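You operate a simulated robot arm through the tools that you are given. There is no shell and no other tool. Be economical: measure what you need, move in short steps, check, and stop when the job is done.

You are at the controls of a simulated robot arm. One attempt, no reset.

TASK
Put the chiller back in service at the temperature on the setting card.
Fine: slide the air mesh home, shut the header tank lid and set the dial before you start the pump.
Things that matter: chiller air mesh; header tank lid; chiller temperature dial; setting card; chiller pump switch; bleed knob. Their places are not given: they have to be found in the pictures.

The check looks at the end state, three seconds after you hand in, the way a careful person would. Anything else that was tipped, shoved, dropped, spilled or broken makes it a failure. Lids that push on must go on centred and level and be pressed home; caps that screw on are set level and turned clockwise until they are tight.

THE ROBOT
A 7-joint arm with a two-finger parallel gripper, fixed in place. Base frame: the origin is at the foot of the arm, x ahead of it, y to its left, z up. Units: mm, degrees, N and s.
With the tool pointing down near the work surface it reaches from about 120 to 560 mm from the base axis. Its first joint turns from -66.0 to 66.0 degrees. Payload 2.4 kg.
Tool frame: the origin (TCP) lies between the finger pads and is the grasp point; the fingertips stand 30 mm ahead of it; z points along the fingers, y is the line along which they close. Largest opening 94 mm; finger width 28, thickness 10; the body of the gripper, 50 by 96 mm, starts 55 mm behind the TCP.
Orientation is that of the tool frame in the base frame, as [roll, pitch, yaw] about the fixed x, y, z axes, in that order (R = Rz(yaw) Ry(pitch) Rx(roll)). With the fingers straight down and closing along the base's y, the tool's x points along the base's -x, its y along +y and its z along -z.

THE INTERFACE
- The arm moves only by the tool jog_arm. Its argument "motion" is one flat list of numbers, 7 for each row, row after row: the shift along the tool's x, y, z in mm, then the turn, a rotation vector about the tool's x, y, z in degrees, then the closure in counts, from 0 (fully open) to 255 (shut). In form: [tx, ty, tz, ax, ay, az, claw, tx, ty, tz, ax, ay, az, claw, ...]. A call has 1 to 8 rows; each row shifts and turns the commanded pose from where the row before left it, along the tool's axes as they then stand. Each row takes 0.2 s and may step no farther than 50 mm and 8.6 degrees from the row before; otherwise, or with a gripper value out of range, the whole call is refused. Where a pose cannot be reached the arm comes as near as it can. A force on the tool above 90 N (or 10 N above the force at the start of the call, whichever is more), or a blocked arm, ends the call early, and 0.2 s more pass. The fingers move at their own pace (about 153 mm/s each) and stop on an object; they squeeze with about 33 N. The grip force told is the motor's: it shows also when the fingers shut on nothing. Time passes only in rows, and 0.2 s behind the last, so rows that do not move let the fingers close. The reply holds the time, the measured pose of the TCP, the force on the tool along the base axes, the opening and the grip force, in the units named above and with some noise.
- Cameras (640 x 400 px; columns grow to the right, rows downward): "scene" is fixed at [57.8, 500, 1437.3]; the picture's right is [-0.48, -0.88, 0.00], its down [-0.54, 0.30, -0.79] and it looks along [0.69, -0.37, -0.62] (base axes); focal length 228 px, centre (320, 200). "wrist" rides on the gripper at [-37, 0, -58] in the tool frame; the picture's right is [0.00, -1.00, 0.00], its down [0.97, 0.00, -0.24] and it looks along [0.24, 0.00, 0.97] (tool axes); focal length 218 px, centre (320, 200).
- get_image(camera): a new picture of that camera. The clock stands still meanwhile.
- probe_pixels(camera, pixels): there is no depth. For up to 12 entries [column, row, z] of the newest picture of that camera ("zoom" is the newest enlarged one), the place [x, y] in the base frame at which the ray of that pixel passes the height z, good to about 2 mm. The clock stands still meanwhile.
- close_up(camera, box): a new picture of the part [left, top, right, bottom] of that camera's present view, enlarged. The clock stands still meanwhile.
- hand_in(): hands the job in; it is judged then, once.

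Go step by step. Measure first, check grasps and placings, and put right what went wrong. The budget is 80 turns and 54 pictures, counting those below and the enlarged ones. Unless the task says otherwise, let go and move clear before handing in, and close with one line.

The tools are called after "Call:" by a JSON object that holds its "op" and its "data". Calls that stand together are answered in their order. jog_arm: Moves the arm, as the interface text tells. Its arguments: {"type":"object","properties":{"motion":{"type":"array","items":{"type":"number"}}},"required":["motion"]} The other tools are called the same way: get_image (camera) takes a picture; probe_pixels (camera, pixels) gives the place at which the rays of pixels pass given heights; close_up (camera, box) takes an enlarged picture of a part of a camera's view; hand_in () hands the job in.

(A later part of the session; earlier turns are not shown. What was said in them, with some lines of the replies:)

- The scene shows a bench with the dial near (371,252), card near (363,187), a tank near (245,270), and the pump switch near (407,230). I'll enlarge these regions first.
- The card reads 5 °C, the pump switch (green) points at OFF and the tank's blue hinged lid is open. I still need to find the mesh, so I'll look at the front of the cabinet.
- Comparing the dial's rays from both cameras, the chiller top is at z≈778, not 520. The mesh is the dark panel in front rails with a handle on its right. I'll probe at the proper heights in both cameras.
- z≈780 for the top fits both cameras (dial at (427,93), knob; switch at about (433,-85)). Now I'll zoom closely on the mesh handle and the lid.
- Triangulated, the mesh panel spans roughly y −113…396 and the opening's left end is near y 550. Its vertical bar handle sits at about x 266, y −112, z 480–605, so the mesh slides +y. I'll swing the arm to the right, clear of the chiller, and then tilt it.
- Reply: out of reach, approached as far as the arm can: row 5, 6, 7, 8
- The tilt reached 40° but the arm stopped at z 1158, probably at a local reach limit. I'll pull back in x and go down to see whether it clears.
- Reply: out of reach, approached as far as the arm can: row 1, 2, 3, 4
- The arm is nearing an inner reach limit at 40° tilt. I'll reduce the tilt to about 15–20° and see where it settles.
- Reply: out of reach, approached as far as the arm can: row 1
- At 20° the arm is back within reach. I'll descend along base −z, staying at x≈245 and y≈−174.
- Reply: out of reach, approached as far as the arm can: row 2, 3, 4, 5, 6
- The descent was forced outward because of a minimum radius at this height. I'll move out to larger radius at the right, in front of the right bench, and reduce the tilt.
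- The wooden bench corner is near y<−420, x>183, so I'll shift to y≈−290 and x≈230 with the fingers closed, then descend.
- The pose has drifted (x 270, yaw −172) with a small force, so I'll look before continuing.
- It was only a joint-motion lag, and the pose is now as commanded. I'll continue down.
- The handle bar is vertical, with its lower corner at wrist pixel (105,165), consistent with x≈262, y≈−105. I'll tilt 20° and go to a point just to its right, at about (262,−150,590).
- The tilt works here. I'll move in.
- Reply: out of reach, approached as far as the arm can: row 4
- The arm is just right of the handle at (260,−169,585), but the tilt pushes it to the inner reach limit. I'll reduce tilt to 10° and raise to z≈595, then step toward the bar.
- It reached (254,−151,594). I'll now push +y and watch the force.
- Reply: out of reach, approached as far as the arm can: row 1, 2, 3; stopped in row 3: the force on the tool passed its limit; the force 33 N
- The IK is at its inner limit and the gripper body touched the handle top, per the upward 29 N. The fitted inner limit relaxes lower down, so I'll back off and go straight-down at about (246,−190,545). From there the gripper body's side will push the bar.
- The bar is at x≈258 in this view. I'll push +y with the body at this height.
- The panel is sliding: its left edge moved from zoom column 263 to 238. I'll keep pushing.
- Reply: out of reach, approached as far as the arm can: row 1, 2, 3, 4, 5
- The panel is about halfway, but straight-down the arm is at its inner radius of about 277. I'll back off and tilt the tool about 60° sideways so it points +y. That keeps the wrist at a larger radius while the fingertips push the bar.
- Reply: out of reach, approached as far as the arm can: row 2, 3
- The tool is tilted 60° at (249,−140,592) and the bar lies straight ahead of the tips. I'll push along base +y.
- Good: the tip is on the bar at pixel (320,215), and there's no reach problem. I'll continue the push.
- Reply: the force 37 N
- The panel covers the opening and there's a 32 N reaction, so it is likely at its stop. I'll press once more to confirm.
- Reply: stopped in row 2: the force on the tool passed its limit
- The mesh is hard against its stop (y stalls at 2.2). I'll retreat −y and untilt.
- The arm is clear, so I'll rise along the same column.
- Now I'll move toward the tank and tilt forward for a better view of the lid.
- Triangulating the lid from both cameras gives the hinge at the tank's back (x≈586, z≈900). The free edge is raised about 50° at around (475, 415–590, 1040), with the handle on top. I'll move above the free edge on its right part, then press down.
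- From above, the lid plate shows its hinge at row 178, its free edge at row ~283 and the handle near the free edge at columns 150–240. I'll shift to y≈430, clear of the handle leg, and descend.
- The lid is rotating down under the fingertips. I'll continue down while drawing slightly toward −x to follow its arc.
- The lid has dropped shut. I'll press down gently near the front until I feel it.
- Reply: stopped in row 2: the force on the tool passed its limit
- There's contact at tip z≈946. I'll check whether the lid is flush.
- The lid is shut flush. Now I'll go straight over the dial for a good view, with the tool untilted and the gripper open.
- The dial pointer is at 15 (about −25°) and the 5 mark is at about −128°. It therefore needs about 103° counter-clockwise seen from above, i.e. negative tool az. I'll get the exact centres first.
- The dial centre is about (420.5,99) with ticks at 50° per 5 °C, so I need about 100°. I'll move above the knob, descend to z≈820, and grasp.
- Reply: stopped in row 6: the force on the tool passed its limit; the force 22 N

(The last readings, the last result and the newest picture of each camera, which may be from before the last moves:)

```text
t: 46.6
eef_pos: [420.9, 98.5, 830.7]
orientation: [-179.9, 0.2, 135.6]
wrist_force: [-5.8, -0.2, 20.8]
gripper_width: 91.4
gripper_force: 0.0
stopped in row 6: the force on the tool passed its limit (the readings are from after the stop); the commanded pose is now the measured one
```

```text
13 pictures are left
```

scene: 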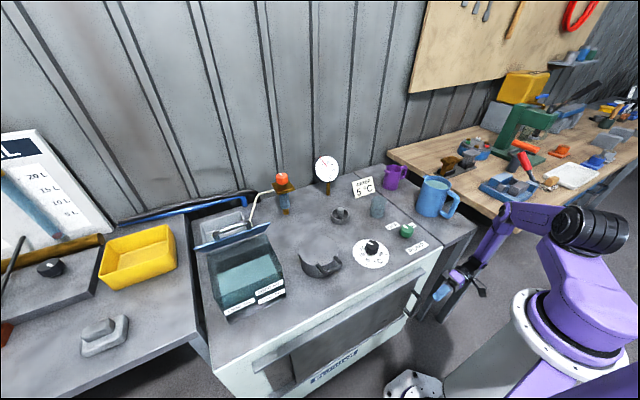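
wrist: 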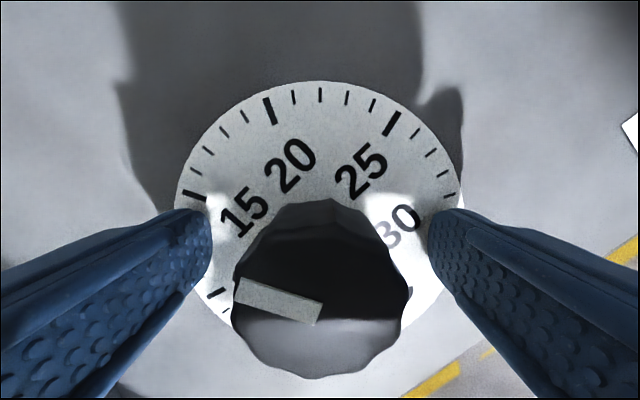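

The fingertips touched the dial plate at about z 800. I'll lift 4 mm and close on the knob.

Call:
{"op": "jog_arm", "data": {"motion": [0, 0, -5, 0, 0, 0, 0, 0, 0, 0, 0, 0, 0, 255, 0, 0, 0, 0, 0, 0, 255, 0, 0, 0, 0, 0, 0, 255]}}

Call:
{"op": "get_image", "data": {"camera": "wrist"}}

```text
t: 47.6
eef_pos: [422.0, 98.8, 833.5]
orientation: [-179.9, 0.2, 135.4]
wrist_force: [2.1, 2.3, -12.8]
gripper_width: 43.9
gripper_force: 45.1
```

```text
12 pictures are left
```

wrist: 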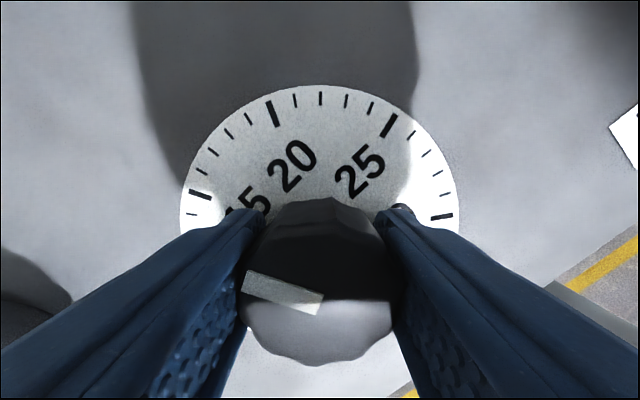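

The knob is gripped at 44 mm. I'll turn it counter-clockwise, first 61.6°.

Call:
{"op": "jog_arm", "data": {"motion": [0, 0, 1, 0, 0, -7.7, 255, 0, 0, 0, 0, 0, -7.7, 255, 0, 0, 0, 0, 0, -7.7, 255, 0, 0, 0, 0, 0, -7.7, 255, 0, 0, 0, 0, 0, -7.7, 255, 0, 0, 0, 0, 0, -7.7, 255, 0, 0, 0, 0, 0, -7.7, 255, 0, 0, 0, 0, 0, -7.7, 255]}}

Call:
{"op": "jog_arm", "data": {"motion": [0, 0, 0, 0, 0, -7.7, 255, 0, 0, 0, 0, 0, -7.7, 255, 0, 0, 0, 0, 0, -7.7, 255, 0, 0, 0, 0, 0, -7.7, 255, 0, 0, 0, 0, 0, -7.7, 255, 0, 0, 0, 0, 0, 0, 255]}}

Call:
{"op": "close_up", "data": {"camera": "wrist", "box": [170, 70, 490, 370]}}

```text
t: 49.4
eef_pos: [421.9, 100.2, 833.9]
orientation: [-179.8, 0.3, -162.7]
wrist_force: [2.9, 29.1, 20.7]
gripper_width: 44.2
gripper_force: 44.7
```

```text
t: 50.8
eef_pos: [419.2, 98.1, 833.0]
orientation: [-179.9, -0.3, -124.3]
wrist_force: [-11.0, 30.1, -4.9]
gripper_width: 43.7
gripper_force: 44.9
```

```text
1.33 times, centred on (330, 220) of wrist
```

zoom: 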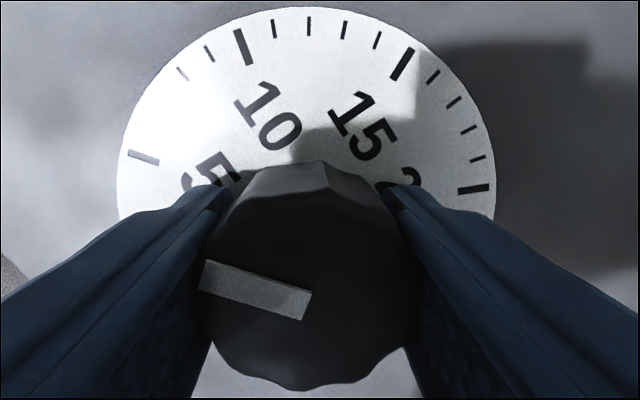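

The pointer line is parallel to the 5 tick (both about −73° in this view). I'll release, rise and check from above.

Call:
{"op": "jog_arm", "data": {"motion": [0, 0, 0, 0, 0, 0, 0, 0, 0, 0, 0, 0, 0, 0, 0, 0, -40, 0, 0, 0, 0, 0, 0, -45, 0, 0, 0, 0, 0, 0, -45, 0, 0, 7, 0, 0, 0, -40, 0, 0, 8, 0, 0, 0, 0, 0, 0, 8, 0, 0, 0, 0, 0, 0, 8, 0]}}

Call:
{"op": "jog_arm", "data": {"motion": [0, 0, 0, 0, 0, 8, 0, 0, 0, 0, 0, 0, 8, 0, 0, 0, 0, 0, 0, 8, 0, 20, -15, 0, 0, 0, 1, 0, 20, -25, 0, 0, 0, 0, 0, 0, 0, 0, 0, 0, 0, 0]}}

Call:
{"op": "close_up", "data": {"camera": "wrist", "box": [220, 75, 520, 262]}}

```text
t: 52.6
eef_pos: [422.2, 98.9, 1003.3]
orientation: [-179.8, 0.0, -155.7]
wrist_force: [0.1, -0.2, 0.3]
gripper_width: 94.0
gripper_force: 0.0
```

```text
t: 54.0
eef_pos: [381.2, 59.0, 1002.3]
orientation: [-179.8, 0.2, 179.3]
wrist_force: [-0.4, -1.0, 0.1]
gripper_width: 94.0
gripper_force: 0.1
```

```text
2.13 times, centred on (370, 168) of wrist
```

zoom: 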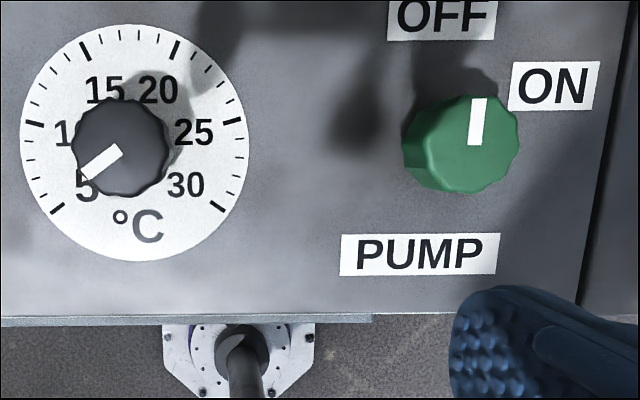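

The pointer is now at about the 5 mark. I'll probe tick and pointer pixels to correct for perspective and quantify any residual.

Call:
{"op": "probe_pixels", "data": {"camera": "zoom", "pixels": [[56, 209, 800], [34, 123, 800], [84, 50, 800], [174, 50, 800], [233, 121, 800], [218, 208, 800], [82, 177, 850], [121, 150, 850], [50, 213, 800], [63, 204, 800], [209, 202, 800], [226, 213, 800]]}}

Call:
{"op": "close_up", "data": {"camera": "wrist", "box": [222, 78, 342, 203]}}

```text
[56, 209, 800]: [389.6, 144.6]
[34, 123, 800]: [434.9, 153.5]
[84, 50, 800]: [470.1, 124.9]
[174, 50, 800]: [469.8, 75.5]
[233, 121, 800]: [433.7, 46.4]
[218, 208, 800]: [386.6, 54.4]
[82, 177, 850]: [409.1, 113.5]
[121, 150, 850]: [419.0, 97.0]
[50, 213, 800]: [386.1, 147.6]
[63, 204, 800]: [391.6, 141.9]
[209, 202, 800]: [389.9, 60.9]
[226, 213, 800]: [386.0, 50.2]
```

```text
3.20 times, centred on (282, 140) of wrist
```

zoom: 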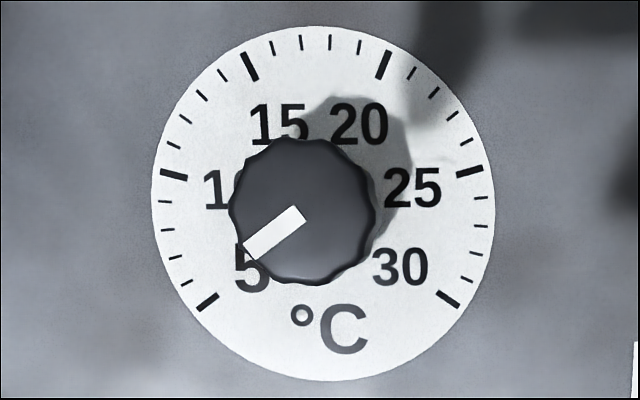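

The pointer agrees with the 5 tick to within about 2° (~0.2 °C), so the dial is set. Next is the pump switch, at about (420,−62), so I'll move over it and look.

Call:
{"op": "jog_arm", "data": {"motion": [0, -40, 0, 0, 0, 0, 0, 0, -40, 0, 0, 0, 0, 0, 0, -41, 0, 0, 0, 0, 0, 0, 0, 0, 0, 0, 0, 0]}}

Call:
{"op": "close_up", "data": {"camera": "wrist", "box": [220, 50, 460, 200]}}

Call:
{"op": "probe_pixels", "data": {"camera": "zoom", "pixels": [[320, 200, 800], [320, 300, 845], [220, 300, 845], [320, 250, 845]]}}

```text
t: 55.0
eef_pos: [380.4, -63.8, 1003.9]
orientation: [-179.9, 0.0, 179.5]
wrist_force: [-0.6, -0.3, 1.0]
gripper_width: 94.1
gripper_force: 0.1
```

```text
2.67 times, centred on (340, 125) of wrist
```

zoom: 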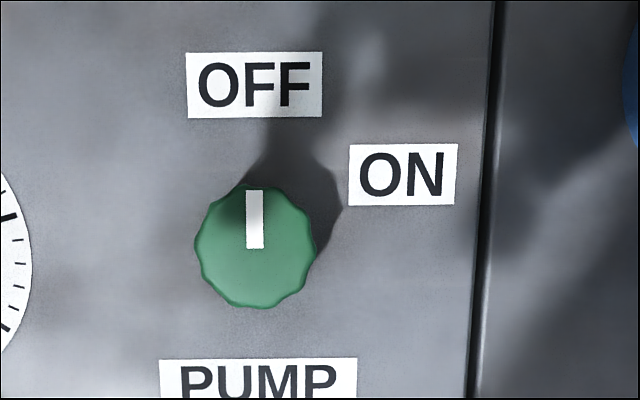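

```text
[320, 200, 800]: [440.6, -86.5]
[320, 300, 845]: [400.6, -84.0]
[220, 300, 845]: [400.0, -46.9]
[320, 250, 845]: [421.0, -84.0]
```

The switch is at about (421.5,−60), pointing at OFF (0°), and ON lies roughly 60° clockwise. I'll pre-rotate −30°, descend, and grasp.

Call:
{"op": "jog_arm", "data": {"motion": [0, 0, 0, 0, 0, -7.5, 0, 0, 0, 0, 0, 0, -7.5, 0, 0, 0, 0, 0, 0, -7.5, 0, 0, 0, 0, 0, 0, -7.5, 0, -37.5, -17, 25, 0, 0, 0, 0, 0, 0, 45, 0, 0, 0, 0, 0, 0, 45, 0, 0, 0, 0, 0, 0, 30, 0, 0, 0, 0]}}

Call:
{"op": "jog_arm", "data": {"motion": [0, 0, 14, 0, 0, 0, 0, 0, 0, 9, 0, 0, 0, 0, 0, 0, 0, 0, 0, 0, 0]}}

Call:
{"op": "get_image", "data": {"camera": "wrist"}}

```text
t: 56.8
eef_pos: [421.6, -58.3, 858.2]
orientation: [-179.9, -0.1, -150.5]
wrist_force: [-0.3, -1.0, 0.8]
gripper_width: 93.8
gripper_force: 0.2
```

```text
t: 57.6
eef_pos: [421.5, -58.0, 835.6]
orientation: [-179.8, 0.0, -150.6]
wrist_force: [0.1, -0.6, 0.4]
gripper_width: 94.1
gripper_force: 0.1
```

```text
7 pictures are left
```

wrist: 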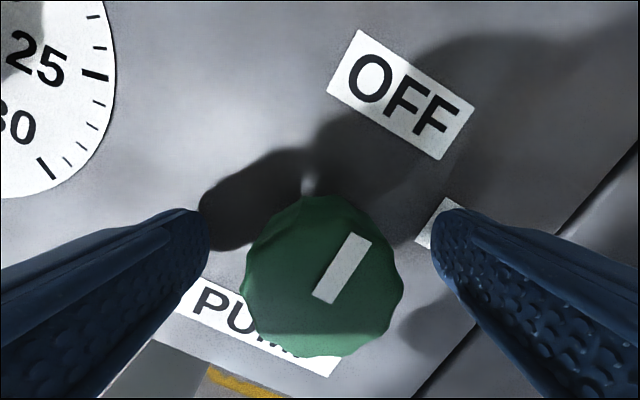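

Well centred. I'll close and turn 60° clockwise (tool az +60).

Call:
{"op": "jog_arm", "data": {"motion": [0, 0, 0, 0, 0, 0, 255, 0, 0, 0, 0, 0, 0, 255, 0, 0, 0, 0, 0, 0, 255]}}

Call:
{"op": "jog_arm", "data": {"motion": [0, 0, 0, 0, 0, 7.5, 255, 0, 0, 0, 0, 0, 7.5, 255, 0, 0, 0, 0, 0, 7.5, 255, 0, 0, 0, 0, 0, 7.5, 255, 0, 0, 0, 0, 0, 7.5, 255, 0, 0, 0, 0, 0, 7.5, 255, 0, 0, 0, 0, 0, 7.5, 255, 0, 0, 0, 0, 0, 7.5, 255]}}

Call:
{"op": "get_image", "data": {"camera": "wrist"}}

```text
t: 58.4
eef_pos: [421.9, -59.8, 835.5]
orientation: [-179.8, -0.1, -150.6]
wrist_force: [1.5, -3.7, -5.7]
gripper_width: 44.1
gripper_force: 45.0
```

```text
t: 60.2
eef_pos: [421.5, -60.3, 834.9]
orientation: [-179.9, 0.3, 149.3]
wrist_force: [2.1, -28.0, -1.7]
gripper_width: 43.7
gripper_force: 44.9
```

```text
6 pictures are left
```

wrist: 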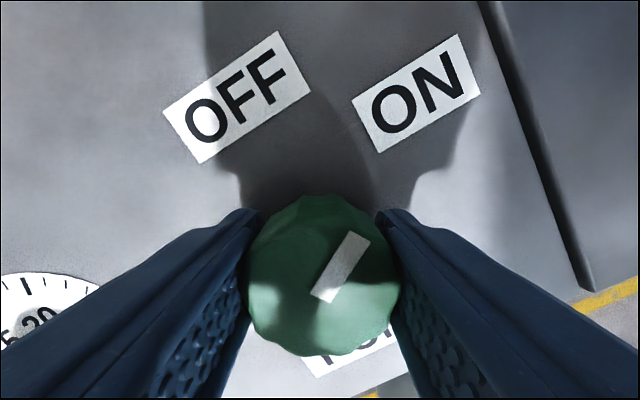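

The pointer now aims at ON. I'll release, rise, and check.

Call:
{"op": "jog_arm", "data": {"motion": [0, 0, 0, 0, 0, 0, 0, 0, 0, 0, 0, 0, 0, 0, 0, 0, -40, 0, 0, 0, 0, 0, 0, -45, 0, 0, -7.5, 0, 0, 0, -45, 0, 0, -7.5, 0, 0, 0, -40, 0, 0, -7.5, 0, 0, 0, 0, 0, 0, -7.5, 0, 40, 20, 0, 0, 0, 0, 0]}}

Call:
{"op": "get_image", "data": {"camera": "wrist"}}

Call:
{"op": "get_image", "data": {"camera": "scene"}}

```text
t: 62.0
eef_pos: [381.0, -39.6, 1005.9]
orientation: [-179.7, 0.1, 179.5]
wrist_force: [0.1, -0.1, 0.1]
gripper_width: 94.0
gripper_force: 0.1
```

```text
5 pictures are left
```

wrist: 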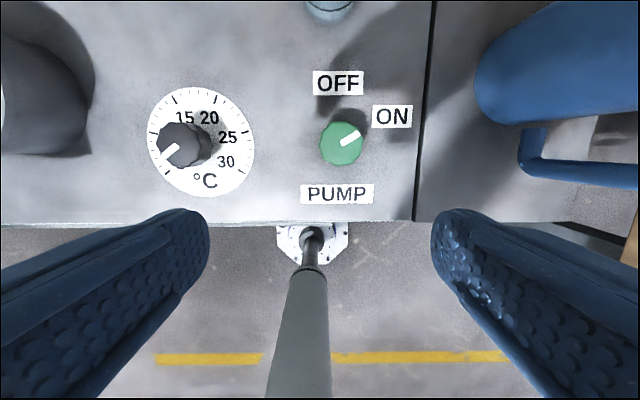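

```text
4 pictures are left
```

scene: 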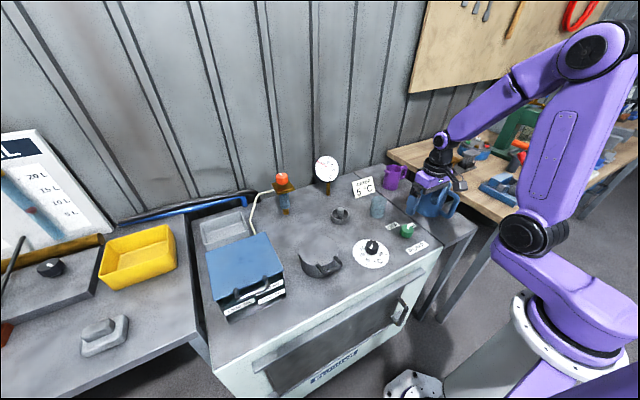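

The pump is at ON, the dial at 5, the lid shut and the mesh home. I'll take one last look at the bleed knob and hose for anything unexpected, such as a leak.

Call:
{"op": "close_up", "data": {"camera": "scene", "box": [190, 150, 350, 250]}}

Call:
{"op": "close_up", "data": {"camera": "scene", "box": [320, 170, 460, 280]}}

```text
4.00 times, centred on (270, 200) of scene
```

zoom: 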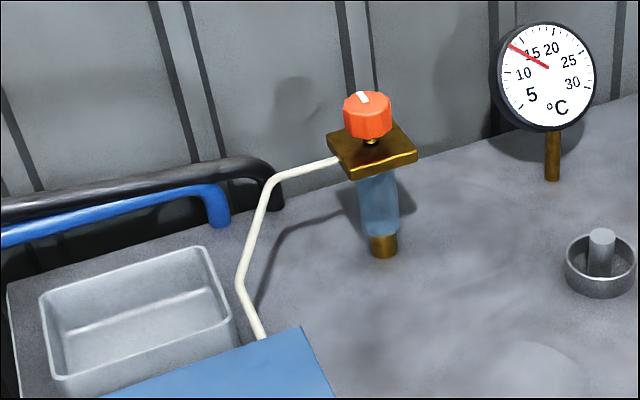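

```text
3.64 times, centred on (390, 225) of scene
```

zoom: 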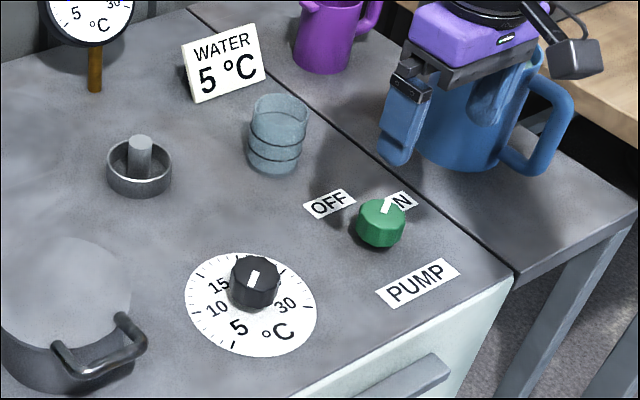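

The gauge needle has fallen to about 13, so the chiller is cooling. I'll move clear and let a few seconds pass, then check the gauge once more.

Call:
{"op": "jog_arm", "data": {"motion": [0, 0, -45, 0, 0, 0, 0, 0, 0, -45, 0, 0, 0, 0, 0, 0, -45, 0, 0, 0, 0, 0, 0, 0, 0, 0, 0, 0, 0, 0, 0, 0, 0, 0, 0, 0, 0, 0, 0, 0, 0, 0, 0, 0, 0, 0, 0, 0, 0, 0, 0, 0, 0, 0, 0, 0]}}

Call:
{"op": "jog_arm", "data": {"motion": [0, 0, 0, 0, 0, 0, 0, 0, 0, 0, 0, 0, 0, 0, 0, 0, 0, 0, 0, 0, 0, 0, 0, 0, 0, 0, 0, 0, 0, 0, 0, 0, 0, 0, 0, 0, 0, 0, 0, 0, 0, 0, 0, 0, 0, 0, 0, 0, 0, 0, 0, 0, 0, 0, 0, 0]}}

Call:
{"op": "close_up", "data": {"camera": "scene", "box": [190, 150, 350, 250]}}

```text
t: 63.8
eef_pos: [381.6, -37.4, 1142.0]
orientation: [-179.8, 0.2, 179.4]
wrist_force: [-0.3, 0.8, -0.2]
gripper_width: 93.9
gripper_force: 0.0
```

```text
t: 65.6
eef_pos: [381.8, -38.7, 1140.3]
orientation: [-179.8, 0.0, 179.5]
wrist_force: [-0.7, 0.4, 0.0]
gripper_width: 94.0
gripper_force: 0.1
```

```text
4.00 times, centred on (270, 200) of scene
```

zoom: 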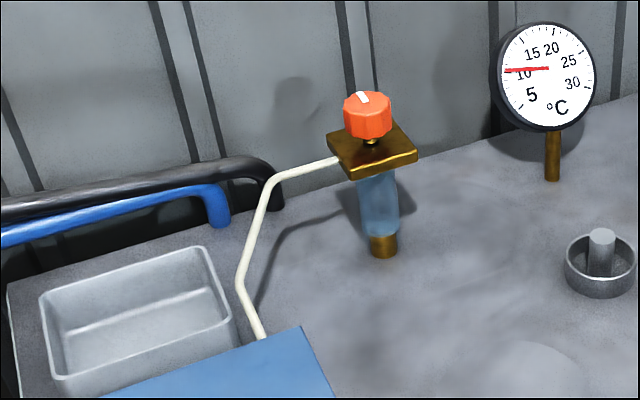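

The needle is still falling (about 10 now). I'll wait a bit more to see it settle.

Call:
{"op": "jog_arm", "data": {"motion": [0, 0, 0, 0, 0, 0, 0, 0, 0, 0, 0, 0, 0, 0, 0, 0, 0, 0, 0, 0, 0, 0, 0, 0, 0, 0, 0, 0, 0, 0, 0, 0, 0, 0, 0, 0, 0, 0, 0, 0, 0, 0, 0, 0, 0, 0, 0, 0, 0, 0, 0, 0, 0, 0, 0, 0]}}

Call:
{"op": "jog_arm", "data": {"motion": [0, 0, 0, 0, 0, 0, 0, 0, 0, 0, 0, 0, 0, 0, 0, 0, 0, 0, 0, 0, 0, 0, 0, 0, 0, 0, 0, 0, 0, 0, 0, 0, 0, 0, 0, 0, 0, 0, 0, 0, 0, 0, 0, 0, 0, 0, 0, 0, 0, 0, 0, 0, 0, 0, 0, 0]}}

Call:
{"op": "jog_arm", "data": {"motion": [0, 0, 0, 0, 0, 0, 0, 0, 0, 0, 0, 0, 0, 0, 0, 0, 0, 0, 0, 0, 0, 0, 0, 0, 0, 0, 0, 0, 0, 0, 0, 0, 0, 0, 0, 0, 0, 0, 0, 0, 0, 0, 0, 0, 0, 0, 0, 0, 0, 0, 0, 0, 0, 0, 0, 0]}}

Call:
{"op": "jog_arm", "data": {"motion": [0, 0, 0, 0, 0, 0, 0, 0, 0, 0, 0, 0, 0, 0, 0, 0, 0, 0, 0, 0, 0, 0, 0, 0, 0, 0, 0, 0, 0, 0, 0, 0, 0, 0, 0, 0, 0, 0, 0, 0, 0, 0, 0, 0, 0, 0, 0, 0, 0, 0, 0, 0, 0, 0, 0, 0]}}

Call:
{"op": "close_up", "data": {"camera": "scene", "box": [190, 150, 350, 250]}}

```text
t: 67.4
eef_pos: [381.6, -38.1, 1141.6]
orientation: [-179.9, 0.1, 179.4]
wrist_force: [-0.1, -0.1, -0.6]
gripper_width: 94.0
gripper_force: 0.1
```

```text
t: 69.2
eef_pos: [381.0, -39.0, 1141.1]
orientation: [-179.8, 0.1, 179.5]
wrist_force: [1.0, 0.6, -0.2]
gripper_width: 93.8
gripper_force: 0.1
```

```text
t: 71.0
eef_pos: [382.6, -38.7, 1140.3]
orientation: [-179.8, 0.0, 179.5]
wrist_force: [0.3, 0.2, -0.1]
gripper_width: 93.8
gripper_force: 0.0
```

```text
t: 72.8
eef_pos: [381.8, -37.7, 1140.1]
orientation: [-179.8, 0.1, 179.5]
wrist_force: [0.2, 0.2, 0.1]
gripper_width: 94.1
gripper_force: 0.1
```

```text
4.00 times, centred on (270, 200) of scene
```

zoom: 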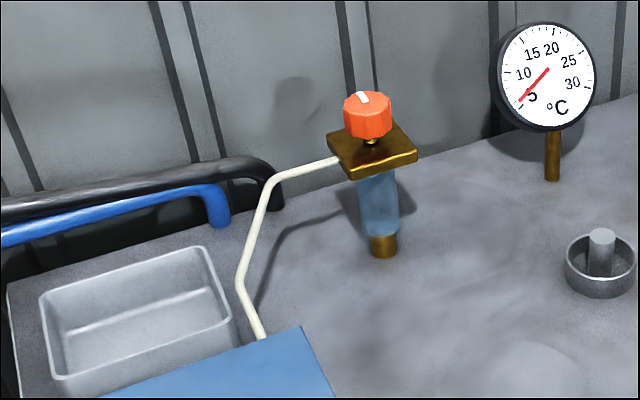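

The gauge needle is now at the 5 °C mark, the basin is dry and the bleed knob hasn't been touched. The arm is clear, so I'll hand in.

Call:
{"op": "hand_in", "data": {}}

```text
The job is handed in.
```

The chiller is back in service at the card's 5 °C: mesh slid home, tank lid shut, dial set, then pump switched ON, and the gauge has come down to the 5 mark.
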